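You operate a simulated robot arm through the tools that you are given. There is no shell and no other tool.

The job below is to be done with a simulated robot arm. You get a single attempt, and the scene is never put back.

Task
Test the reversing lamps, the beacon and the horn, then switch the truck off.
Fine: wait for READY before reverse; sound the horn once; direction lever back to neutral before the key goes off; beacon switch off; leave the other cab controls. Where these are worked on the way, their far stop is far enough and under half their travel is too little: beacon switch.

The check looks at the end state, three seconds after you hand in, the way a careful person would. Anything else that was tipped, shoved, dropped, spilled or broken makes it a failure.

Robot
A 7-joint arm with a two-finger parallel gripper, fixed in place. Base frame: the origin is on the floor under the middle of its stand, x ahead of it, y to its left, z up; the work surface is at about z = 0.52. Readings come in m, degrees, newtons and seconds.
With the tool pointing down near the work surface it reaches from about 0.1 to 0.94 m from the base axis. Its first joint turns from -166.0 to 166.0 degrees. Payload 1.57 kg.
Tool frame: the origin (TCP) lies between the finger pads and is the grasp point; the fingertips stand 0.03 m ahead of it; z points along the fingers, y is the line along which they close. Largest opening 0.08 m; finger width 0.017, thickness 0.012; the body of the gripper, 0.04 by 0.082 m, starts 0.08 m behind the TCP.
Orientation is that of the tool frame in the base frame, as a unit quaternion [x, y, z, w]. With the fingers straight down and closing along the base's y, the tool's x points along the base's -x, its y along +y and its z along -z.

Tools
- The arm moves only by the tool play_rows. Its argument "steps" is a list of rows, each a list of 6 numbers: the shift along the tool's x, y, z in m, then the turn, a rotation vector about the tool's x, y, z in degrees. In form: [[tx, ty, tz, wx, wy, wz], ...]. A call has 1 to 20 rows; each row shifts and turns the commanded pose from where the row before left it, along the tool's axes as they then stand. "hand" is the opening in per cent of the stroke, from 0 (shut) to 100 (fully open), set as the call begins (left out, the last holds). Each row takes 0.2 s and may step no farther than 0.05 m and 8.6 degrees from the row before; otherwise, or with a gripper value out of range, the whole call is refused. Where a pose cannot be reached the arm comes as near as it can. A force on the tool above 50 N (or 10 N above the force at the start of the call, whichever is more), or a blocked arm, ends the call early, and 0.2 s more pass. Each finger travels about 0.153 m/s and halts on what it meets, pressing with about 38 N; the grip force reading is that of the motor and also rises with nothing between the fingers. The clock runs only during rows and for 0.2 s after the last one: add rows that do not move to give the fingers time. The reply holds the time, the measured pose of the TCP, the force on the tool along the base axes, the opening and the grip force, in the units named above and with some noise, with the torque about the TCP (base axes, N m) and any sound that the robot's microphone picked up.
- Cameras (640 x 400 px; columns grow to the right, rows downward): "scene" is fixed at [0.0521, -0.65, 1.7159]; the picture's right is [0.90, -0.44, 0.00], its down [-0.17, -0.34, -0.92] and it looks along [0.41, 0.83, -0.38] (base axes); focal length 321 px, centre (320, 200). "wrist" rides on the gripper at [0.072, -0.007, -0.122] in the tool frame; the picture's right is [0.09, 1.00, 0.00], its down [-0.84, 0.08, -0.54] and it looks along [-0.54, 0.05, 0.84] (tool axes); focal length 238 px, centre (320, 200). There is no depth. A picture from a camera that has moved, and an enlarged one, comes with that camera's place and axes in the base frame and with its lens.
- capture(camera): a new picture of that camera. It takes no simulated time.
- close_up(camera, box): a new picture of the part [left, top, right, bottom] of that camera's present view, enlarged. It takes no simulated time.
- job_done(): hands the job in; it is judged then, once.

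Nothing tells you positions but the pictures and the camera data. Unless the task says otherwise, let go and move clear before handing in.

The tools are called after "Emit:" as a command line: name --pt "numbers of a row" for each row, then --argument value for the rest, lists and objects as JSON in quotes. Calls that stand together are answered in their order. play_rows: Moves the arm, as the interface text tells. Its arguments: {"type":"object","properties":{"steps":{"type":"array","items":{"type":"array","items":{"type":"number"}}},"hand":{"type":"number"}},"required":["steps"]} The other tools are called the same way: capture (camera) takes a picture; close_up (camera, box) takes an enlarged picture of a part of a camera's view; job_done () hands the job in.

At the start:

```text
t: 0.0
position: [0.51, 0.1756, 1.5724]
ee_rot: [0.0, 1.0, -0.001, 0.0]
wrist_force: [-0.7, -0.1, -0.2]
wrist_torque: [-0.02, 0.01, 0.01]
grip_width: 0.0799
gripper_force: 0.0
```

scene: 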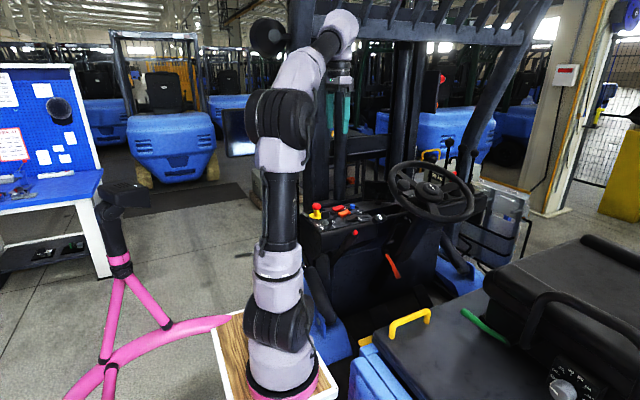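
wrist: 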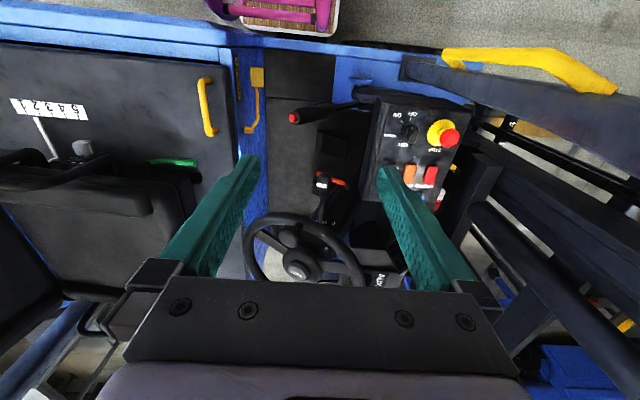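

I see a forklift cab with a steering wheel, a dash panel with switches and an emergency stop, and levers. I'll take enlarged pictures of the panel before I move anything.

Emit:
close_up --camera "scene" --box '[290, 130, 490, 290]'

Emit:
close_up --camera "wrist" --box '[360, 80, 480, 220]'

Emit:
close_up --camera "wrist" --box '[230, 80, 400, 300]'

Emit:
close_up --camera "scene" --box '[295, 190, 395, 260]'

```text
2.50 times, centred on (390, 210) of scene
camera zoom: at [0.0521, -0.65, 1.7159], right [0.9, -0.44, 0.0], down [-0.17, -0.34, -0.92], along [0.41, 0.83, -0.38], focal length 802 px, centre (145, 175)
```

zoom: 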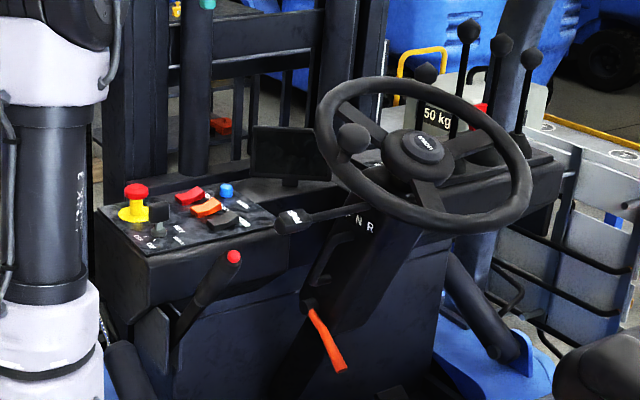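

```text
2.86 times, centred on (420, 150) of wrist
camera zoom: at [0.4378, 0.1689, 1.6943], right [-0.09, 1.0, 0.0], down [0.84, 0.08, 0.54], along [0.54, 0.05, -0.84], focal length 681 px, centre (34, 343)
```

zoom: 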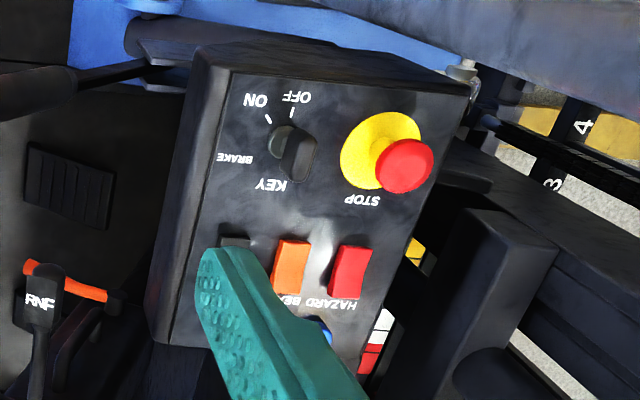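

```text
1.82 times, centred on (315, 190) of wrist
camera zoom: at [0.4378, 0.1689, 1.6943], right [-0.09, 1.0, 0.0], down [0.84, 0.08, 0.54], along [0.54, 0.05, -0.84], focal length 433 px, centre (329, 218)
```

zoom: 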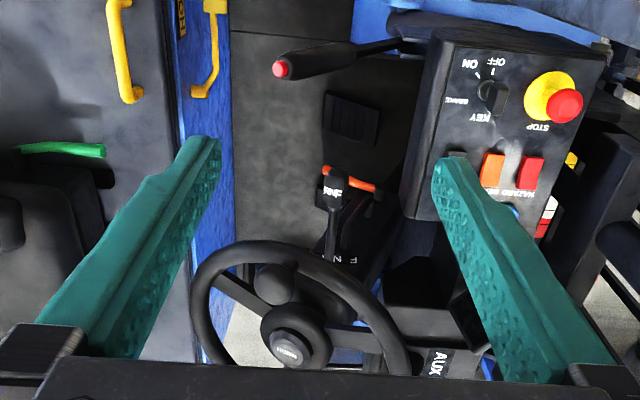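

```text
5.71 times, centred on (345, 225) of scene
camera zoom: at [0.0521, -0.65, 1.7159], right [0.9, -0.44, 0.0], down [-0.17, -0.34, -0.92], along [0.41, 0.83, -0.38], focal length 1832 px, centre (177, 57)
```

zoom: 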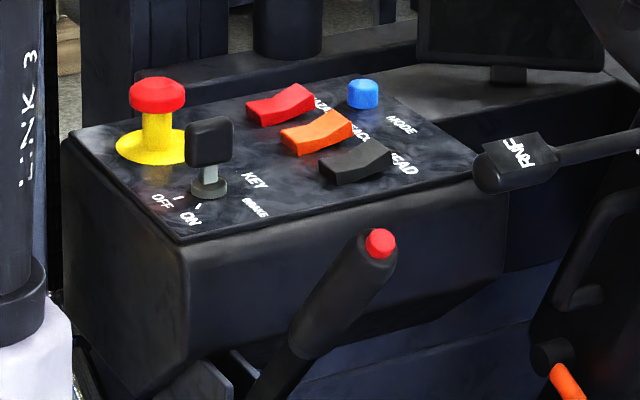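

The panel carries the key (OFF/ON marks), the STOP button, the HAZARD, BEACON and HEAD rockers and the MODE button. The direction lever is on the column, and the horn is probably the wheel hub. Next I'll look for the display and at the remaining details.

Emit:
close_up --camera "scene" --box '[370, 150, 480, 250]'

Emit:
close_up --camera "scene" --box '[320, 195, 360, 235]'

Emit:
close_up --camera "scene" --box '[210, 0, 370, 160]'

Emit:
close_up --camera "scene" --box '[360, 230, 640, 400]'

Emit:
close_up --camera "scene" --box '[440, 0, 640, 120]'

Emit:
close_up --camera "wrist" --box '[395, 100, 435, 140]'

Emit:
close_up --camera "wrist" --box '[290, 130, 390, 230]'

```text
4.00 times, centred on (425, 200) of scene
camera zoom: at [0.0521, -0.65, 1.7159], right [0.9, -0.44, 0.0], down [-0.17, -0.34, -0.92], along [0.41, 0.83, -0.38], focal length 1283 px, centre (-100, 200)
```

zoom: 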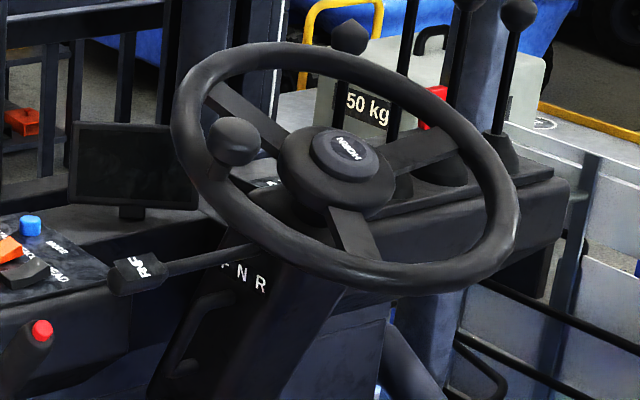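

```text
10.00 times, centred on (340, 215) of scene
camera zoom: at [0.0521, -0.65, 1.7159], right [0.9, -0.44, 0.0], down [-0.17, -0.34, -0.92], along [0.41, 0.83, -0.38], focal length 3207 px, centre (120, 50)
```

zoom: 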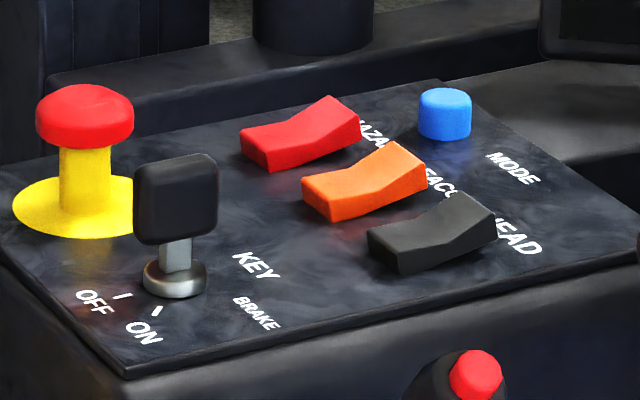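

```text
2.50 times, centred on (290, 80) of scene
camera zoom: at [0.0521, -0.65, 1.7159], right [0.9, -0.44, 0.0], down [-0.17, -0.34, -0.92], along [0.41, 0.83, -0.38], focal length 802 px, centre (395, 500)
```

zoom: 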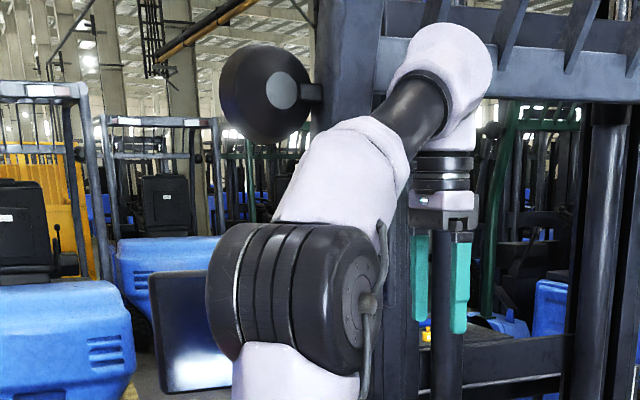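

```text
2.29 times, centred on (500, 315) of scene
camera zoom: at [0.0521, -0.65, 1.7159], right [0.9, -0.44, 0.0], down [-0.17, -0.34, -0.92], along [0.41, 0.83, -0.38], focal length 733 px, centre (-91, -63)
```

zoom: 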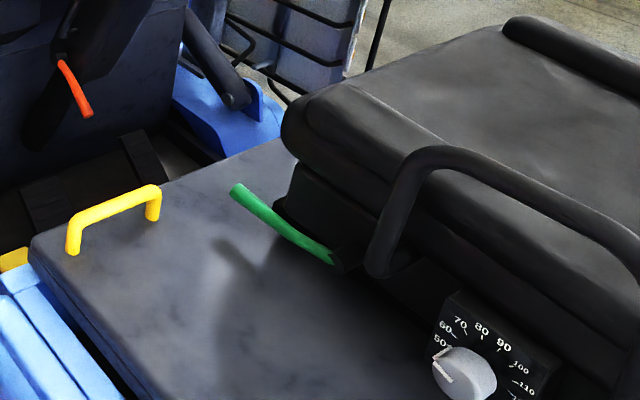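

```text
3.20 times, centred on (540, 60) of scene
camera zoom: at [0.0521, -0.65, 1.7159], right [0.9, -0.44, 0.0], down [-0.17, -0.34, -0.92], along [0.41, 0.83, -0.38], focal length 1026 px, centre (-384, 648)
```

zoom: 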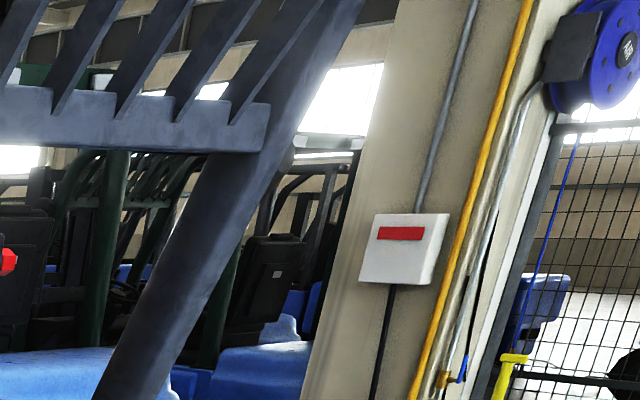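

```text
10.00 times, centred on (415, 120) of wrist
camera zoom: at [0.4378, 0.1689, 1.6943], right [-0.09, 1.0, 0.0], down [0.84, 0.08, 0.54], along [0.54, 0.05, -0.84], focal length 2384 px, centre (-630, 1000)
```

zoom: 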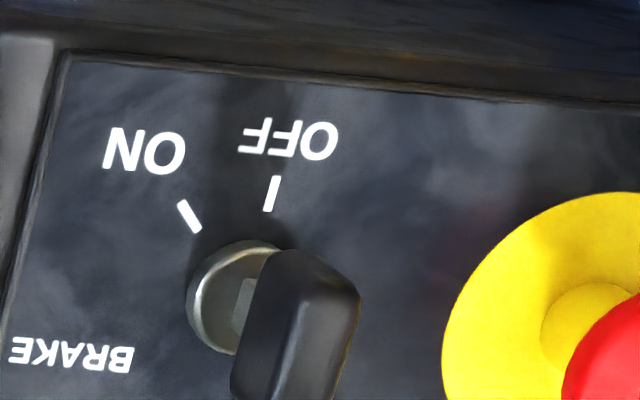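

```text
4.00 times, centred on (340, 180) of wrist
camera zoom: at [0.4378, 0.1689, 1.6943], right [-0.09, 1.0, 0.0], down [0.84, 0.08, 0.54], along [0.54, 0.05, -0.84], focal length 953 px, centre (240, 280)
```

zoom: 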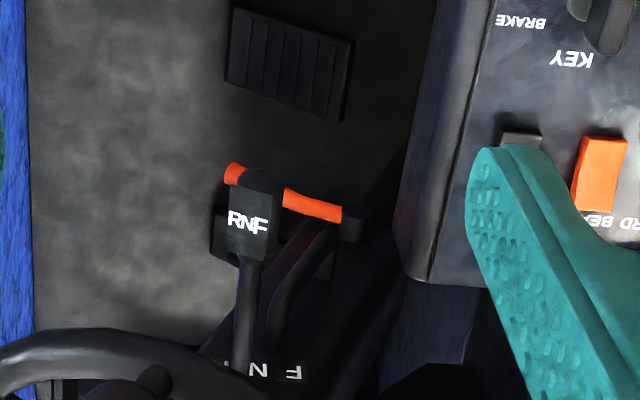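

The key stands at OFF, and ON is about 45° counter-clockwise seen from above. The lever is at N, with R toward -y (the seat). Before moving closer I'll check the pillar next to the panel.

Emit:
close_up --camera "wrist" --box '[380, 30, 640, 200]'

Emit:
close_up --camera "scene" --box '[280, 0, 560, 170]'

```text
2.35 times, centred on (510, 115) of wrist
camera zoom: at [0.4378, 0.1689, 1.6943], right [-0.09, 1.0, 0.0], down [0.84, 0.08, 0.54], along [0.54, 0.05, -0.84], focal length 561 px, centre (-127, 400)
```

zoom: 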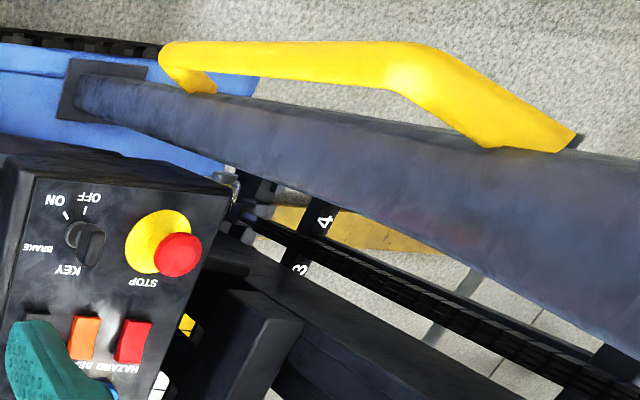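

```text
2.29 times, centred on (420, 85) of scene
camera zoom: at [0.0521, -0.65, 1.7159], right [0.9, -0.44, 0.0], down [-0.17, -0.34, -0.92], along [0.41, 0.83, -0.38], focal length 733 px, centre (91, 463)
```

zoom: 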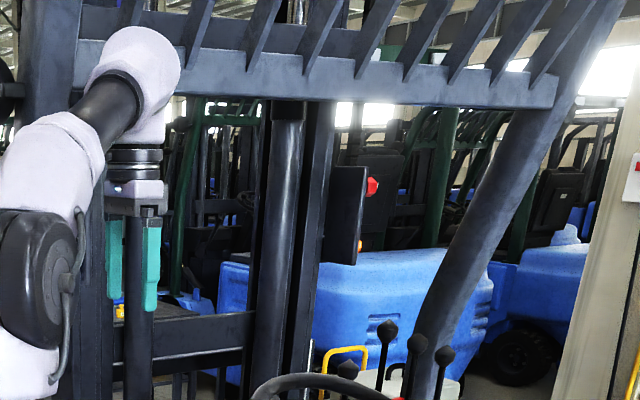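

The left roof pillar stands beyond the panel toward +y. I'll make a small, cautious move so I can triangulate it from a second viewpoint.

Emit:
play_rows --pt "0.015 0.02 0.0175 0 0 0" --pt "0.015 0.02 0.0175 0 0 0" --pt "0.015 0.02 0.0175 0 0 0" --pt "0.015 0.02 0.0175 0 0 0" --hand 100

Emit:
capture --camera "wrist"

Emit:
capture --camera "scene"

```text
t: 1.0
position: [0.4501, 0.2554, 1.5029]
ee_rot: [0.0, 1.0, 0.0, 0.0]
wrist_force: [0.3, -0.1, -0.2]
wrist_torque: [0.01, -0.02, -0.05]
grip_width: 0.0799
gripper_force: 0.1
```

```text
taken
camera wrist: at [0.3781, 0.2489, 1.6246], right [-0.09, 1.0, 0.0], down [0.84, 0.08, 0.54], along [0.54, 0.05, -0.84], focal length 238 px, centre (320, 200)
```

wrist: 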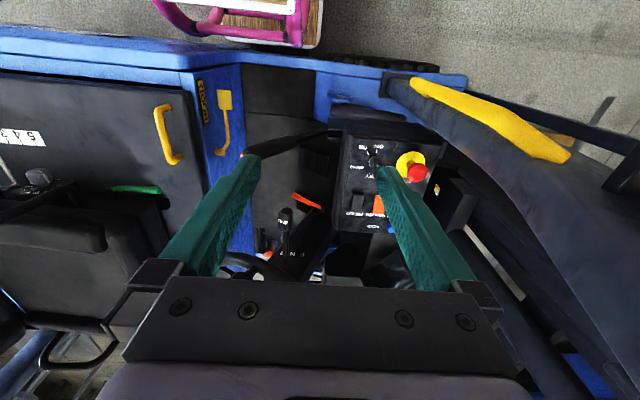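

```text
taken
```

scene: 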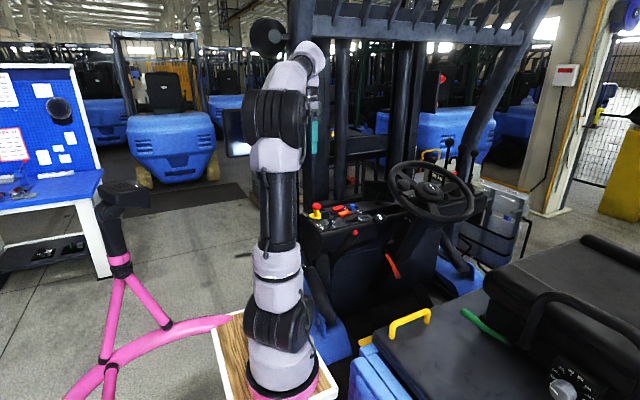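

The second view shows the pillar curving up to the right of the gripper. I'll zoom in on the scene view so I can place the pillar before going lower.

Emit:
close_up --camera "scene" --box '[260, 0, 420, 100]'

Emit:
close_up --camera "scene" --box '[280, 90, 400, 250]'

Emit:
close_up --camera "wrist" --box '[330, 60, 640, 260]'

```text
4.00 times, centred on (340, 50) of scene
camera zoom: at [0.0521, -0.65, 1.7159], right [0.9, -0.44, 0.0], down [-0.17, -0.34, -0.92], along [0.41, 0.83, -0.38], focal length 1283 px, centre (240, 800)
```

zoom: 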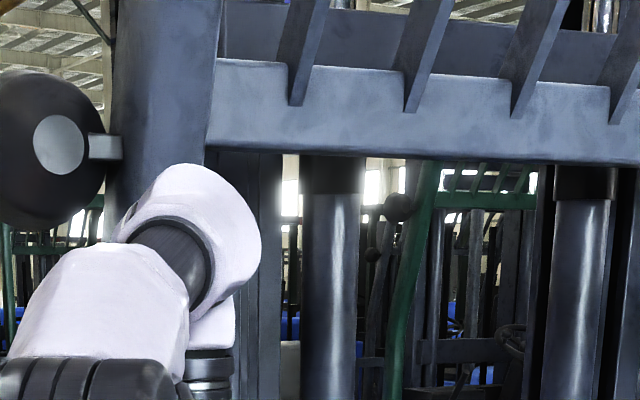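

```text
2.50 times, centred on (340, 170) of scene
camera zoom: at [0.0521, -0.65, 1.7159], right [0.9, -0.44, 0.0], down [-0.17, -0.34, -0.92], along [0.41, 0.83, -0.38], focal length 802 px, centre (270, 275)
```

zoom: 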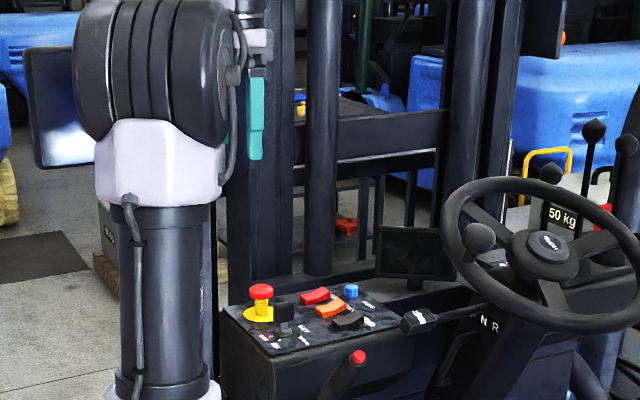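

```text
2.00 times, centred on (485, 160) of wrist
camera zoom: at [0.3781, 0.2489, 1.6246], right [-0.09, 1.0, 0.0], down [0.84, 0.08, 0.54], along [0.54, 0.05, -0.84], focal length 477 px, centre (-10, 280)
```

zoom: 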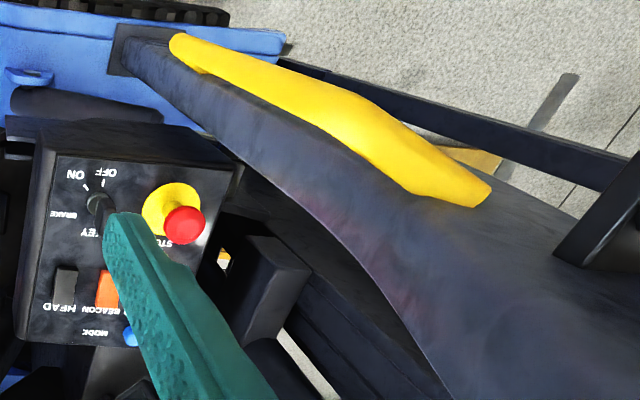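

From two views I place things roughly as follows (base frame):

| Item | x | y | z |
|---|---|---|---|
| Key handle | 0.58 | 0.375 | ~1.18 |
| STOP | 0.58 | 0.455 | – |
| Beacon rocker | 0.69 | 0.427 | 1.14 |
| Lever knob | 0.716 | 0.20 | 1.205 |
| Horn | 0.91 | 0.16 | 1.295 |
| Pillar | ~0.47 | ~0.39 | – |

I'll step closer, staying high and on the -y side of the pillar.

Emit:
play_rows --pt "-0.032 0.0 0.02 0 0 0" --pt "-0.032 0.0 0.02 0 0 0" --pt "-0.032 0.0 0.02 0 0 0" --pt "-0.032 0.0 0.02 0 0 0" --hand 50

Emit:
capture --camera "wrist"

Emit:
capture --camera "scene"

```text
t: 2.0
position: [0.5781, 0.255, 1.4236]
ee_rot: [0.0, 1.0, 0.0, -0.001]
wrist_force: [0.0, 0.2, 0.4]
wrist_torque: [-0.01, -0.04, 0.0]
grip_width: 0.0402
gripper_force: 0.1
```

```text
taken
camera wrist: at [0.5052, 0.2484, 1.545], right [-0.09, 1.0, 0.0], down [0.84, 0.08, 0.54], along [0.54, 0.05, -0.84], focal length 238 px, centre (320, 200)
```

wrist: 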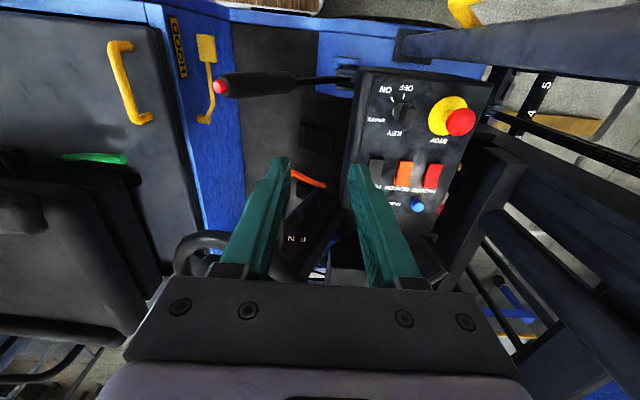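

```text
taken
```

scene: 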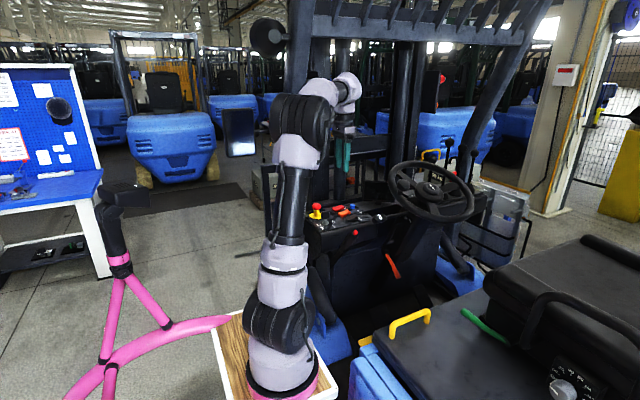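

The view is much clearer now, and with this data the pillar face sits at about y≈0.43–0.47 at working height. The arm should clear it, so I'll move over the key while staying high and check.

Emit:
play_rows --pt "0.01 0.03 0.01 0 0 0" --pt "0.01 0.03 0.01 0 0 0" --pt "0.01 0.03 0.01 0 0 0" --pt "0.01 0.03 0.01 0 0 0" --hand 50

Emit:
capture --camera "wrist"

Emit:
close_up --camera "wrist" --box '[240, 80, 400, 180]'

Emit:
capture --camera "scene"

```text
t: 3.0
position: [0.5412, 0.3711, 1.3841]
ee_rot: [0.004, 1.0, 0.001, 0.001]
wrist_force: [-0.1, -0.7, 0.4]
wrist_torque: [-0.01, -0.01, -0.01]
grip_width: 0.04
gripper_force: 0.0
```

```text
taken
camera wrist: at [0.4687, 0.3648, 1.5053], right [-0.08, 1.0, 0.0], down [0.84, 0.07, 0.54], along [0.54, 0.05, -0.84], focal length 238 px, centre (320, 200)
```

wrist: 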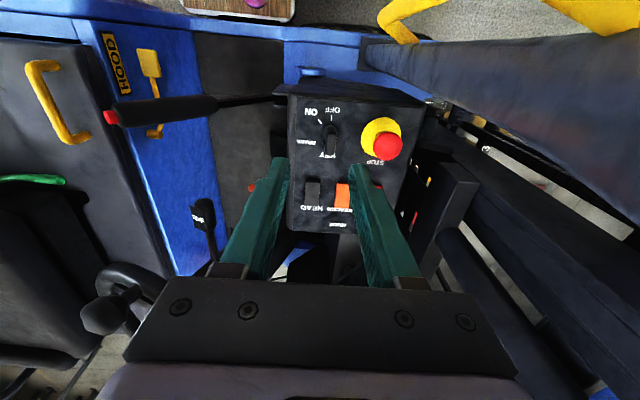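

```text
4.00 times, centred on (320, 130) of wrist
camera zoom: at [0.4687, 0.3648, 1.5053], right [-0.08, 1.0, 0.0], down [0.84, 0.07, 0.54], along [0.54, 0.05, -0.84], focal length 953 px, centre (320, 480)
```

zoom: 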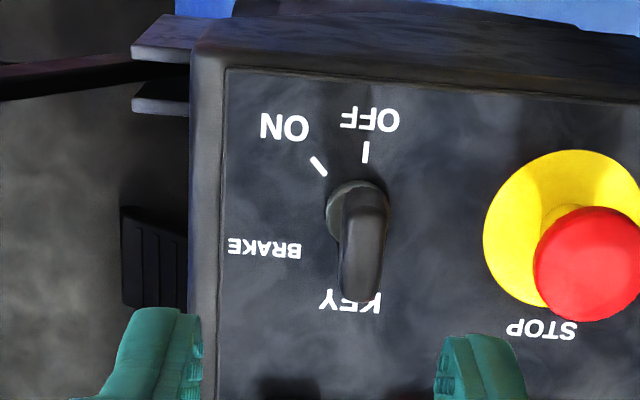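

```text
taken
```

scene: 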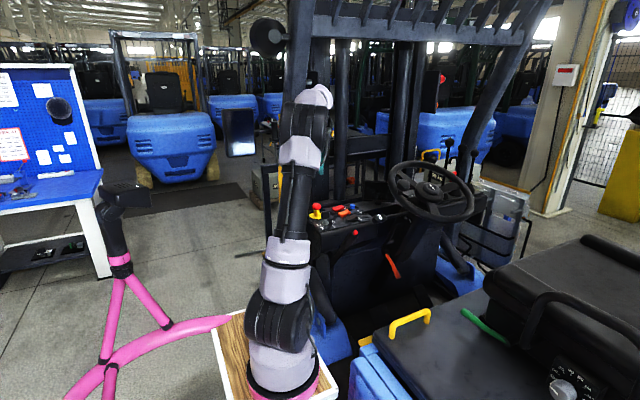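

The key handle appears to be at about (0.574, 0.388), with its flat faces facing ±y, which matches the gripper's closing line. The arm is clear of the pillar, so I'll lower over the key and check alignment.

Emit:
play_rows --pt "-0.012 0.004 0.027 0 0 0" --pt "-0.012 0.004 0.027 0 0 0" --pt "-0.012 0.004 0.027 0 0 0" --pt "0 0 0 0 0 0" --hand 50

Emit:
capture --camera "wrist"

Emit:
close_up --camera "wrist" --box '[240, 80, 400, 180]'

Emit:
close_up --camera "scene" --box '[270, 80, 430, 240]'

```text
t: 4.0
position: [0.5727, 0.3866, 1.3014]
ee_rot: [0.0, 1.0, 0.0, -0.001]
wrist_force: [-0.1, -0.3, -0.3]
wrist_torque: [0.03, 0.0, 0.01]
grip_width: 0.0402
gripper_force: 0.2
```

```text
taken
camera wrist: at [0.5009, 0.3808, 1.4235], right [-0.09, 1.0, 0.0], down [0.84, 0.08, 0.54], along [0.54, 0.05, -0.84], focal length 238 px, centre (320, 200)
```

wrist: 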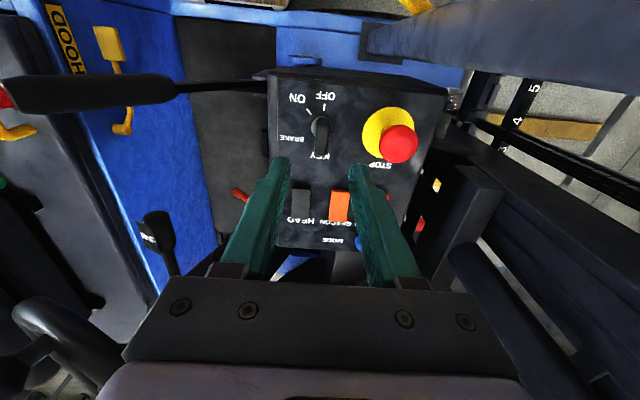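

```text
4.00 times, centred on (320, 130) of wrist
camera zoom: at [0.5009, 0.3808, 1.4235], right [-0.09, 1.0, 0.0], down [0.84, 0.08, 0.54], along [0.54, 0.05, -0.84], focal length 953 px, centre (320, 480)
```

zoom: 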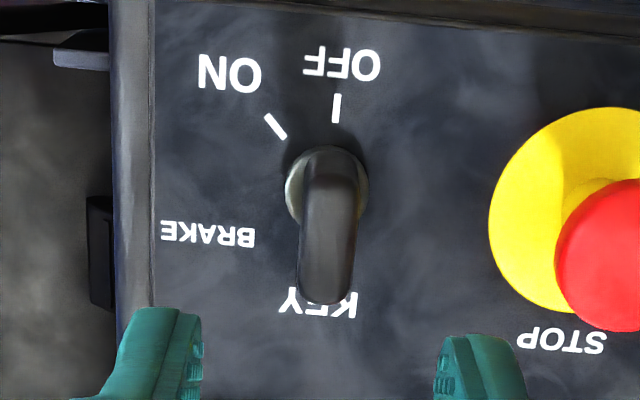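

```text
2.50 times, centred on (350, 160) of scene
camera zoom: at [0.0521, -0.65, 1.7159], right [0.9, -0.44, 0.0], down [-0.17, -0.34, -0.92], along [0.41, 0.83, -0.38], focal length 802 px, centre (245, 300)
```

zoom: 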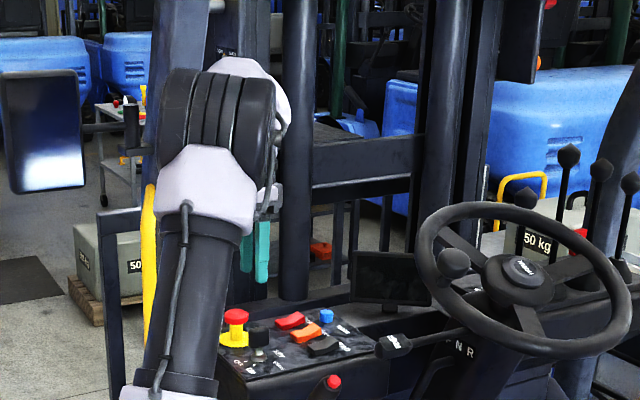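

The key's turning axis is at about (0.578, 0.390), the handle covers z≈1.15–1.19 and the panel face is at z≈1.13. I'll lower the half-open fingers around the handle without closing.

Emit:
play_rows --pt "-0.002 0.001 0.02 0 0 0" --pt "-0.002 0.0015 0.02 0 0 0" --pt "-0.001 0.001 0.02 0 0 0" --pt "0 0 0.02 0 0 0" --pt "0 0 0.02 0 0 0" --pt "0 0 0 0 0 0" --hand 50

Emit:
capture --camera "wrist"

Emit:
close_up --camera "wrist" --box '[240, 80, 400, 180]'

Emit:
close_up --camera "scene" --box '[310, 170, 390, 230]'

```text
t: 5.4
position: [0.579, 0.3899, 1.2015]
ee_rot: [0.0, 1.0, 0.001, 0.001]
wrist_force: [-0.9, -0.3, 0.1]
wrist_torque: [0.04, -0.03, -0.02]
grip_width: 0.04
gripper_force: 0.0
```

```text
taken
camera wrist: at [0.5066, 0.384, 1.3229], right [-0.09, 1.0, 0.0], down [0.84, 0.08, 0.54], along [0.54, 0.05, -0.84], focal length 238 px, centre (320, 200)
```

wrist: 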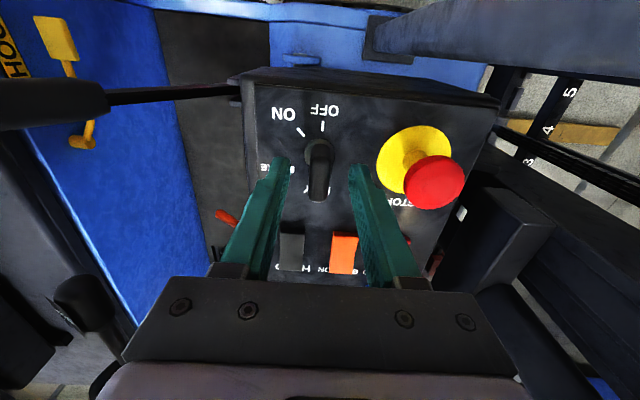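

```text
4.00 times, centred on (320, 130) of wrist
camera zoom: at [0.5066, 0.384, 1.3229], right [-0.09, 1.0, 0.0], down [0.84, 0.08, 0.54], along [0.54, 0.05, -0.84], focal length 953 px, centre (320, 480)
```

zoom: 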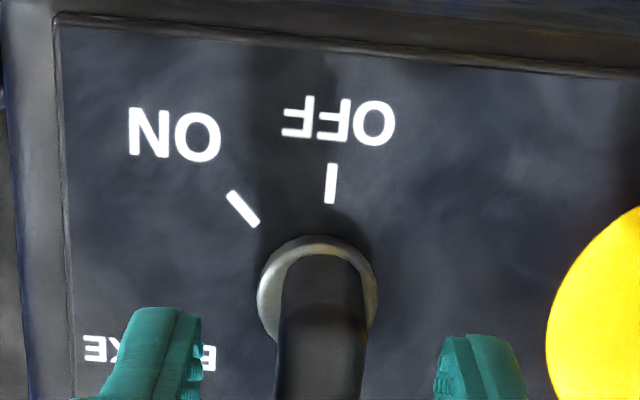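

```text
6.67 times, centred on (350, 200) of scene
camera zoom: at [0.0521, -0.65, 1.7159], right [0.9, -0.44, 0.0], down [-0.17, -0.34, -0.92], along [0.41, 0.83, -0.38], focal length 2138 px, centre (120, 200)
```

zoom: 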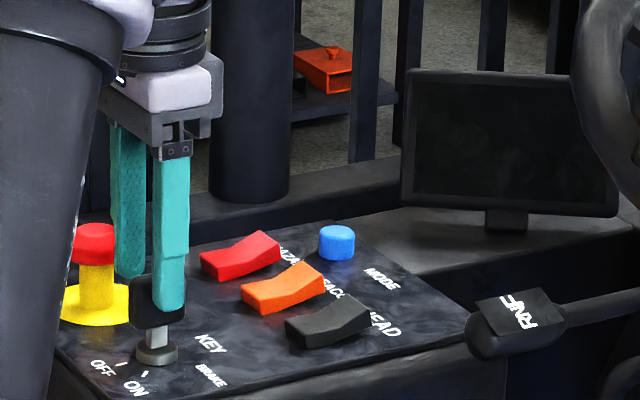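

The handle is centred between the fingers. I'll lower another 2 cm and then close on it.

Emit:
play_rows --pt "0 0 0.01 0 0 0" --pt "0 0 0.01 0 0 0" --pt "0 0 0 0 0 0" --hand 50

Emit:
play_rows --pt "0 0 0 0 0 0" --pt "0 0 0 0 0 0" --pt "0 0 0 0 0 0" --hand 5

Emit:
close_up --camera "scene" --box '[310, 170, 390, 230]'

Emit:
capture --camera "wrist"

```text
t: 6.2
position: [0.5787, 0.3901, 1.1805]
ee_rot: [0.0, 1.0, 0.001, 0.0]
wrist_force: [-0.2, 0.3, 0.4]
wrist_torque: [0.01, -0.01, 0.0]
grip_width: 0.0397
gripper_force: 0.0
```

```text
t: 7.0
position: [0.5799, 0.3896, 1.1824]
ee_rot: [-0.001, 1.0, 0.0, 0.001]
wrist_force: [-2.4, -7.0, -2.5]
wrist_torque: [0.05, -0.2, -0.05]
grip_width: 0.0147
gripper_force: 31.0
```

```text
6.67 times, centred on (350, 200) of scene
camera zoom: at [0.0521, -0.65, 1.7159], right [0.9, -0.44, 0.0], down [-0.17, -0.34, -0.92], along [0.41, 0.83, -0.38], focal length 2138 px, centre (120, 200)
```

zoom: 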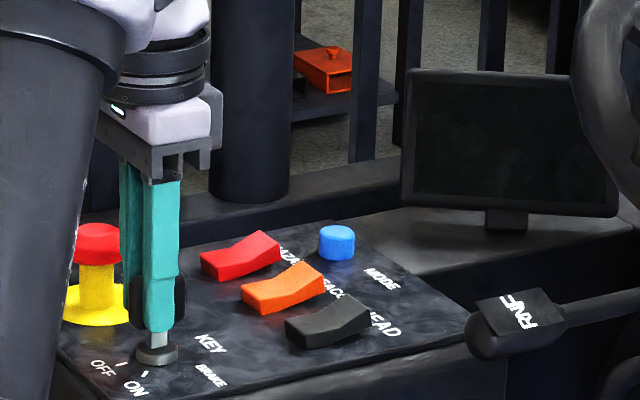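

```text
taken
camera wrist: at [0.5067, 0.3841, 1.3035], right [-0.09, 1.0, 0.0], down [0.84, 0.08, 0.54], along [0.54, 0.05, -0.84], focal length 238 px, centre (320, 200)
```

wrist: 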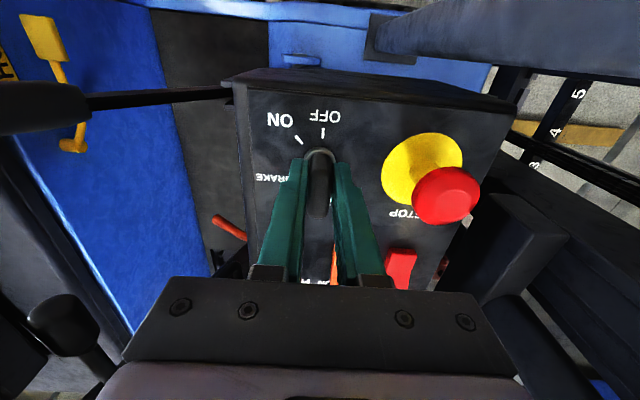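

The handle is gripped (width 14.7 mm). Now I'll turn the key counter-clockwise as seen from above toward ON, in small steps.

Emit:
play_rows --pt "0 0 0 0 0 -7" --pt "0 0 0 0 0 -7" --pt "0 0 0 0 0 -7" --pt "0 0 0 0 0 -7" --pt "0 0 0 0 0 -7" --pt "0 0 0 0 0 0"

Emit:
capture --camera "wrist"

Emit:
close_up --camera "scene" --box '[310, 170, 430, 250]'

```text
t: 8.4
position: [0.5782, 0.3892, 1.1811]
ee_rot: [-0.301, 0.953, -0.002, -0.001]
wrist_force: [-14.2, -25.0, 4.9]
wrist_torque: [-0.67, 0.9, -0.92]
grip_width: 0.0262
gripper_force: 36.9
```

```text
taken
camera wrist: at [0.5225, 0.3428, 1.3037], right [-0.65, 0.76, 0.0], down [0.64, 0.54, 0.54], along [0.41, 0.35, -0.84], focal length 238 px, centre (320, 200)
```

wrist: 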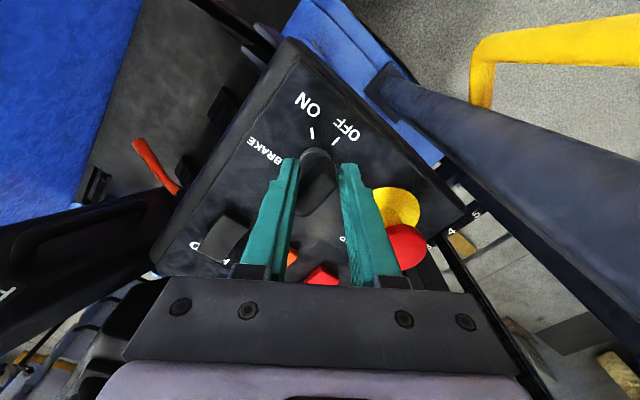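

```text
5.00 times, centred on (370, 210) of scene
camera zoom: at [0.0521, -0.65, 1.7159], right [0.9, -0.44, 0.0], down [-0.17, -0.34, -0.92], along [0.41, 0.83, -0.38], focal length 1603 px, centre (70, 150)
```

zoom: 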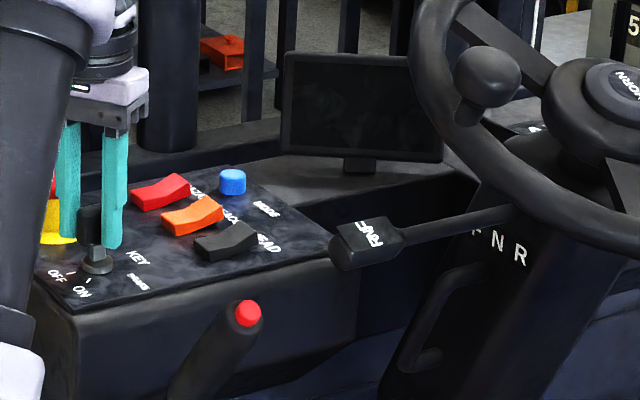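

The fingers spread to 26 mm while the tool turned, so the key may have slipped in the grip. I'll look closely at the key's real angle.

Emit:
close_up --camera "wrist" --box '[260, 90, 400, 230]'

Emit:
close_up --camera "scene" --box '[310, 195, 350, 235]'

```text
2.86 times, centred on (330, 160) of wrist
camera zoom: at [0.5225, 0.3428, 1.3037], right [-0.65, 0.76, 0.0], down [0.64, 0.54, 0.54], along [0.41, 0.35, -0.84], focal length 681 px, centre (291, 314)
```

zoom: 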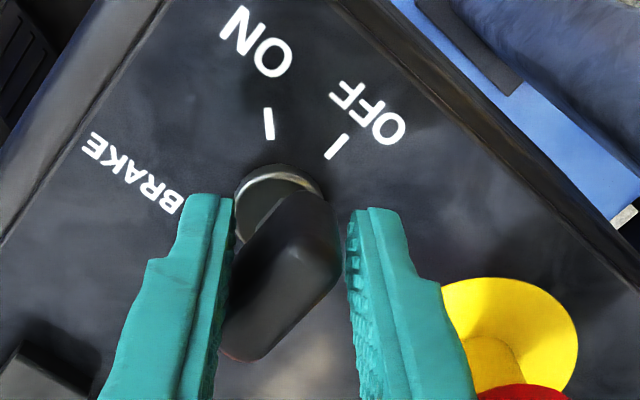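

```text
10.00 times, centred on (330, 215) of scene
camera zoom: at [0.0521, -0.65, 1.7159], right [0.9, -0.44, 0.0], down [-0.17, -0.34, -0.92], along [0.41, 0.83, -0.38], focal length 3207 px, centre (220, 50)
```

zoom: 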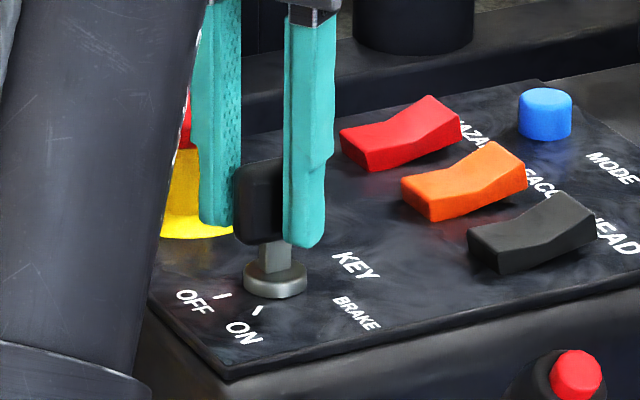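

The key does appear to have turned about 20°, lagging the tool, so there is a stiff detent. I'll keep turning gently with the fingers fully pressing, and correct the sideways load slightly.

Emit:
play_rows --pt "0 -0.001 0 0 0 -5" --pt "0 0 0 0 0 -5" --pt "0 0 0 0 0 -5" --pt "0 0 0 0 0 0" --hand 0

Emit:
close_up --camera "wrist" --box '[260, 90, 400, 230]'

Emit:
close_up --camera "scene" --box '[310, 195, 350, 235]'

Emit:
close_up --camera "scene" --box '[310, 170, 430, 250]'

```text
t: 9.1
position: [0.5755, 0.3882, 1.1821]
ee_rot: [-0.387, 0.922, 0.0, -0.005]
wrist_force: [-11.8, -19.2, 14.5]
wrist_torque: [-0.07, 0.89, -0.75]
grip_width: 0.0284
gripper_force: 38.4
stopped in row 3: the force on the tool passed its limit at 52 N (the readings are from after the stop); the commanded pose is now the measured one
```

```text
2.86 times, centred on (330, 160) of wrist
camera zoom: at [0.5311, 0.3322, 1.3042], right [-0.77, 0.63, 0.0], down [0.54, 0.65, 0.53], along [0.34, 0.41, -0.85], focal length 681 px, centre (291, 314)
```

zoom: 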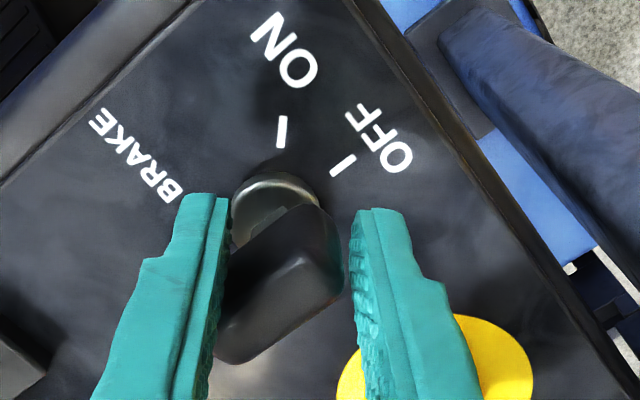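

```text
10.00 times, centred on (330, 215) of scene
camera zoom: at [0.0521, -0.65, 1.7159], right [0.9, -0.44, 0.0], down [-0.17, -0.34, -0.92], along [0.41, 0.83, -0.38], focal length 3207 px, centre (220, 50)
```

zoom: 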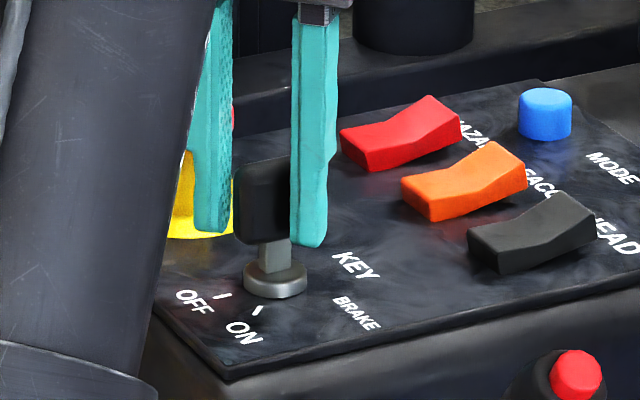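

```text
5.00 times, centred on (370, 210) of scene
camera zoom: at [0.0521, -0.65, 1.7159], right [0.9, -0.44, 0.0], down [-0.17, -0.34, -0.92], along [0.41, 0.83, -0.38], focal length 1603 px, centre (70, 150)
```

zoom: 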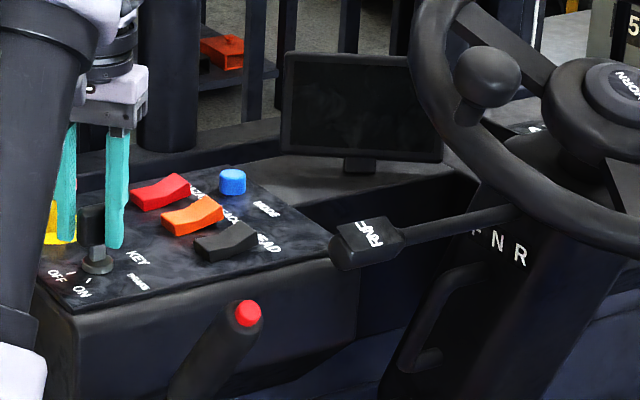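

The grip seems to be twisting against the handle rather than turning the key cleanly. I'll release, rise a little and read the key's true angle.

Emit:
play_rows --pt "0 0 0 0 0 0" --pt "0 0 0 0 0 0" --pt "0 0 -0.02 0 0 0" --pt "0 0 -0.03 0 0 0" --pt "0 0 -0.03 0 0 0" --pt "0 0 0 0 0 0" --hand 60

Emit:
capture --camera "wrist"

Emit:
close_up --camera "wrist" --box '[260, 80, 400, 180]'

Emit:
close_up --camera "scene" --box '[310, 195, 350, 235]'

```text
t: 10.5
position: [0.5776, 0.3899, 1.2604]
ee_rot: [-0.388, 0.922, -0.002, -0.004]
wrist_force: [0.4, 0.2, 0.6]
wrist_torque: [0.03, 0.0, 0.01]
grip_width: 0.0479
gripper_force: 0.1
```

```text
taken
camera wrist: at [0.5331, 0.3345, 1.3831], right [-0.78, 0.63, 0.0], down [0.53, 0.66, 0.54], along [0.34, 0.42, -0.84], focal length 238 px, centre (320, 200)
```

wrist: 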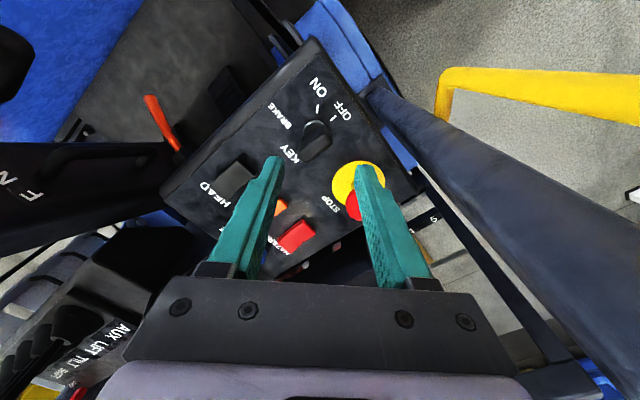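

```text
4.00 times, centred on (330, 130) of wrist
camera zoom: at [0.5331, 0.3345, 1.3831], right [-0.78, 0.63, 0.0], down [0.53, 0.66, 0.54], along [0.34, 0.42, -0.84], focal length 953 px, centre (280, 480)
```

zoom: 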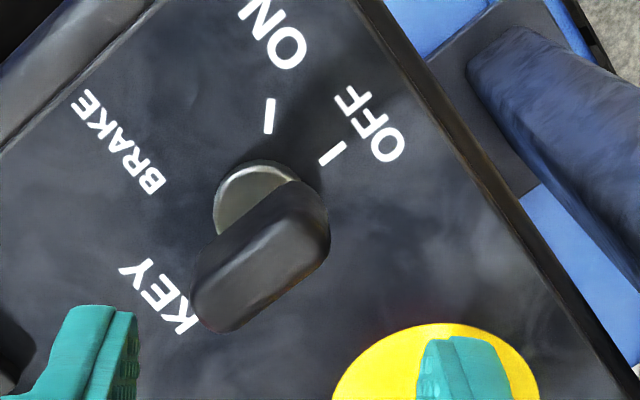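

```text
10.00 times, centred on (330, 215) of scene
camera zoom: at [0.0521, -0.65, 1.7159], right [0.9, -0.44, 0.0], down [-0.17, -0.34, -0.92], along [0.41, 0.83, -0.38], focal length 3207 px, centre (220, 50)
```

zoom: 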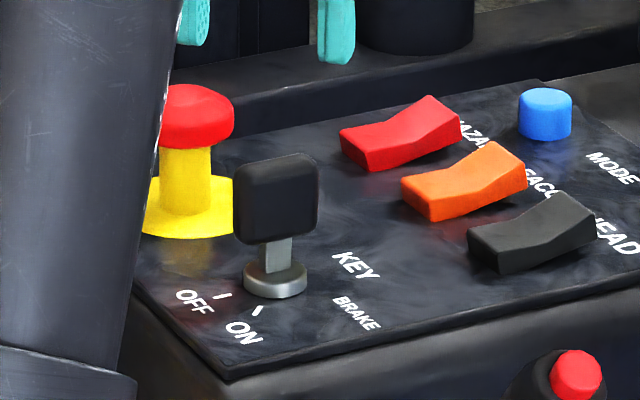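

The key is still exactly at OFF, and its axis turns out to be nearer (0.583, 0.390), so my grip was about 5 mm off-centre. I'll check the display and the lever for any sign of an interlock before regripping.

Emit:
close_up --camera "scene" --box '[375, 170, 435, 210]'

Emit:
close_up --camera "scene" --box '[370, 200, 430, 240]'

Emit:
close_up --camera "wrist" --box '[150, 90, 340, 280]'

```text
10.00 times, centred on (405, 190) of scene
camera zoom: at [0.0521, -0.65, 1.7159], right [0.9, -0.44, 0.0], down [-0.17, -0.34, -0.92], along [0.41, 0.83, -0.38], focal length 3207 px, centre (-530, 300)
```

zoom: 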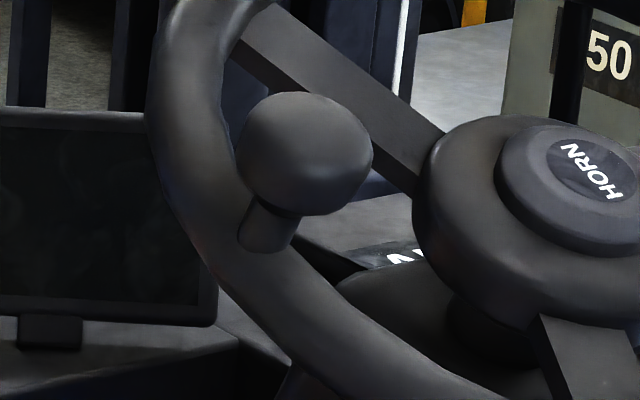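

```text
10.00 times, centred on (400, 220) of scene
camera zoom: at [0.0521, -0.65, 1.7159], right [0.9, -0.44, 0.0], down [-0.17, -0.34, -0.92], along [0.41, 0.83, -0.38], focal length 3207 px, centre (-480, 0)
```

zoom: 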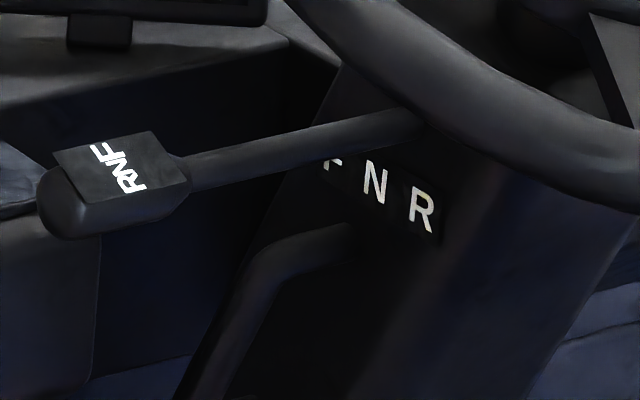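

```text
2.11 times, centred on (245, 185) of wrist
camera zoom: at [0.5331, 0.3345, 1.3831], right [-0.78, 0.63, 0.0], down [0.53, 0.66, 0.54], along [0.34, 0.42, -0.84], focal length 502 px, centre (478, 232)
```

zoom: 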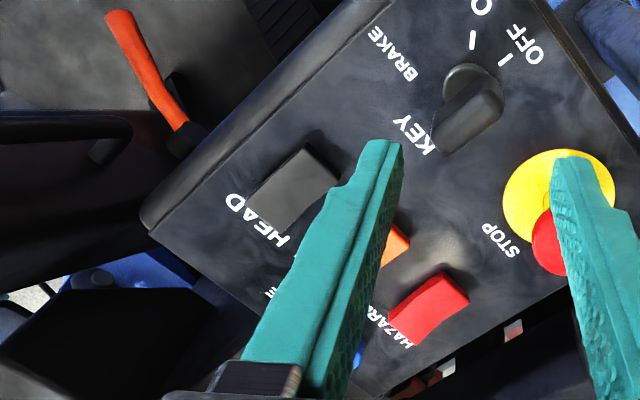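

Nothing suggests an interlock, so I'll turn the tool back in line with the handle and recentre it on the key's axis.

Emit:
play_rows --pt "0 0 0 0 0 7.6" --pt "0 0 0 0 0 7.6" --pt "0 0 0 0 0 7.6" --pt "0 0 0 0 0 7.6" --pt "0 0 0 0 0 7.6" --pt "0 0 0 0 0 7.6" --pt "0 0 0 0 0 0" --hand 50

Emit:
close_up --camera "wrist" --box '[240, 80, 400, 180]'

```text
t: 12.1
position: [0.5787, 0.389, 1.261]
ee_rot: [0.0, 1.0, -0.003, -0.002]
wrist_force: [0.2, -0.2, 0.0]
wrist_torque: [0.01, 0.01, -0.01]
grip_width: 0.0404
gripper_force: 0.0
```

```text
4.00 times, centred on (320, 130) of wrist
camera zoom: at [0.5064, 0.3836, 1.3827], right [-0.09, 1.0, 0.0], down [0.84, 0.08, 0.54], along [0.54, 0.05, -0.84], focal length 953 px, centre (320, 480)
```

zoom: 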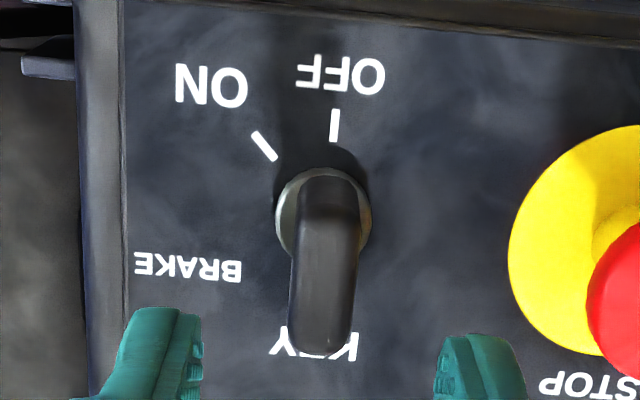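

The key axis is at about (0.5825, 0.390). I'll shift 4 mm forward and 1 mm left, lower onto the handle and grip fully.

Emit:
play_rows --pt "-0.004 0.001 0.02 0 0 0" --pt "0 0 0.02 0 0 0" --pt "0 0 0.02 0 0 0" --pt "0 0 0.02 0 0 0" --pt "0 0 0.003 0 0 0" --pt "0 0 0 0 0 0" --hand 50

Emit:
play_rows --pt "0 0 0 0 0 0" --pt "0 0 0 0 0 0" --pt "0 0 0 0 0 0" --hand 0

Emit:
close_up --camera "wrist" --box '[260, 90, 400, 230]'

Emit:
close_up --camera "scene" --box '[310, 195, 350, 235]'

```text
t: 13.5
position: [0.5822, 0.3886, 1.1773]
ee_rot: [0.0, 1.0, -0.003, -0.003]
wrist_force: [-0.1, -0.1, -0.6]
wrist_torque: [-0.03, 0.01, -0.03]
grip_width: 0.0399
gripper_force: 0.1
```

```text
t: 14.3
position: [0.5815, 0.3901, 1.1773]
ee_rot: [-0.001, 1.0, -0.002, -0.003]
wrist_force: [-0.5, 1.5, -3.7]
wrist_torque: [1.08, -0.39, -0.06]
grip_width: 0.0151
gripper_force: 31.0
```

```text
2.86 times, centred on (330, 160) of wrist
camera zoom: at [0.5101, 0.3845, 1.2998], right [-0.09, 1.0, 0.0], down [0.84, 0.08, 0.54], along [0.53, 0.05, -0.84], focal length 681 px, centre (291, 314)
```

zoom: 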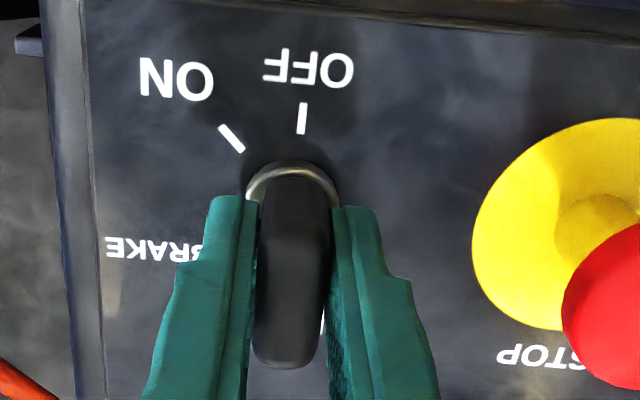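

```text
10.00 times, centred on (330, 215) of scene
camera zoom: at [0.0521, -0.65, 1.7159], right [0.9, -0.44, 0.0], down [-0.17, -0.34, -0.92], along [0.41, 0.83, -0.38], focal length 3207 px, centre (220, 50)
```

zoom: 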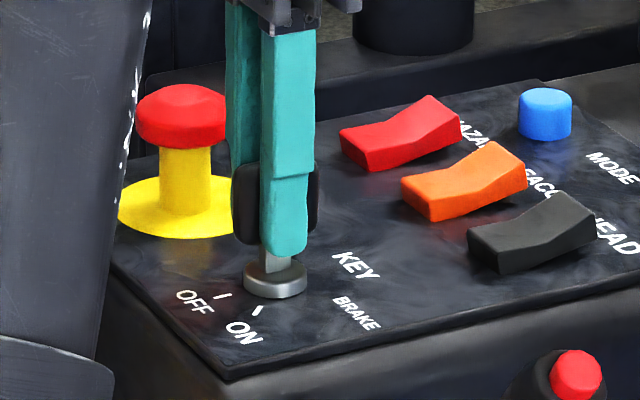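

The grip is now well centred, with only 1.5 N of side load. I'll turn counter-clockwise in smaller steps and watch the opening to see whether the key follows.

Emit:
play_rows --pt "0 0 0 0 0 -3" --pt "0 0 0 0 0 -3" --pt "0 0 0 0 0 -3" --pt "0 0 0 0 0 -3" --pt "0 0 0 0 0 0" --hand 0

Emit:
close_up --camera "wrist" --box '[260, 90, 400, 230]'

```text
t: 15.5
position: [0.5831, 0.3901, 1.1786]
ee_rot: [-0.105, 0.994, -0.002, -0.003]
wrist_force: [2.7, 5.9, -1.2]
wrist_torque: [0.96, -0.23, -0.9]
grip_width: 0.0188
gripper_force: 33.2
```

```text
2.86 times, centred on (330, 160) of wrist
camera zoom: at [0.5134, 0.3696, 1.3], right [-0.3, 0.95, 0.0], down [0.81, 0.25, 0.54], along [0.51, 0.16, -0.84], focal length 681 px, centre (291, 314)
```

zoom: 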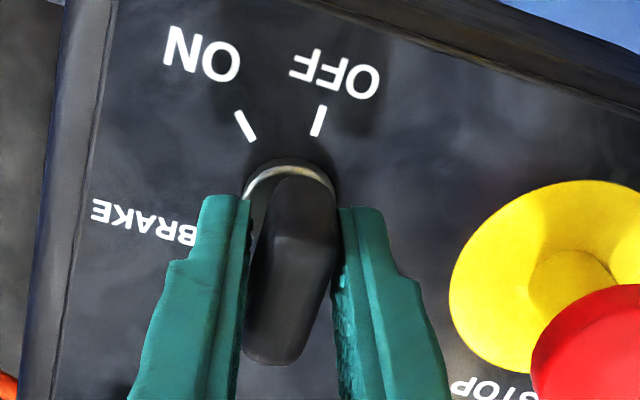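

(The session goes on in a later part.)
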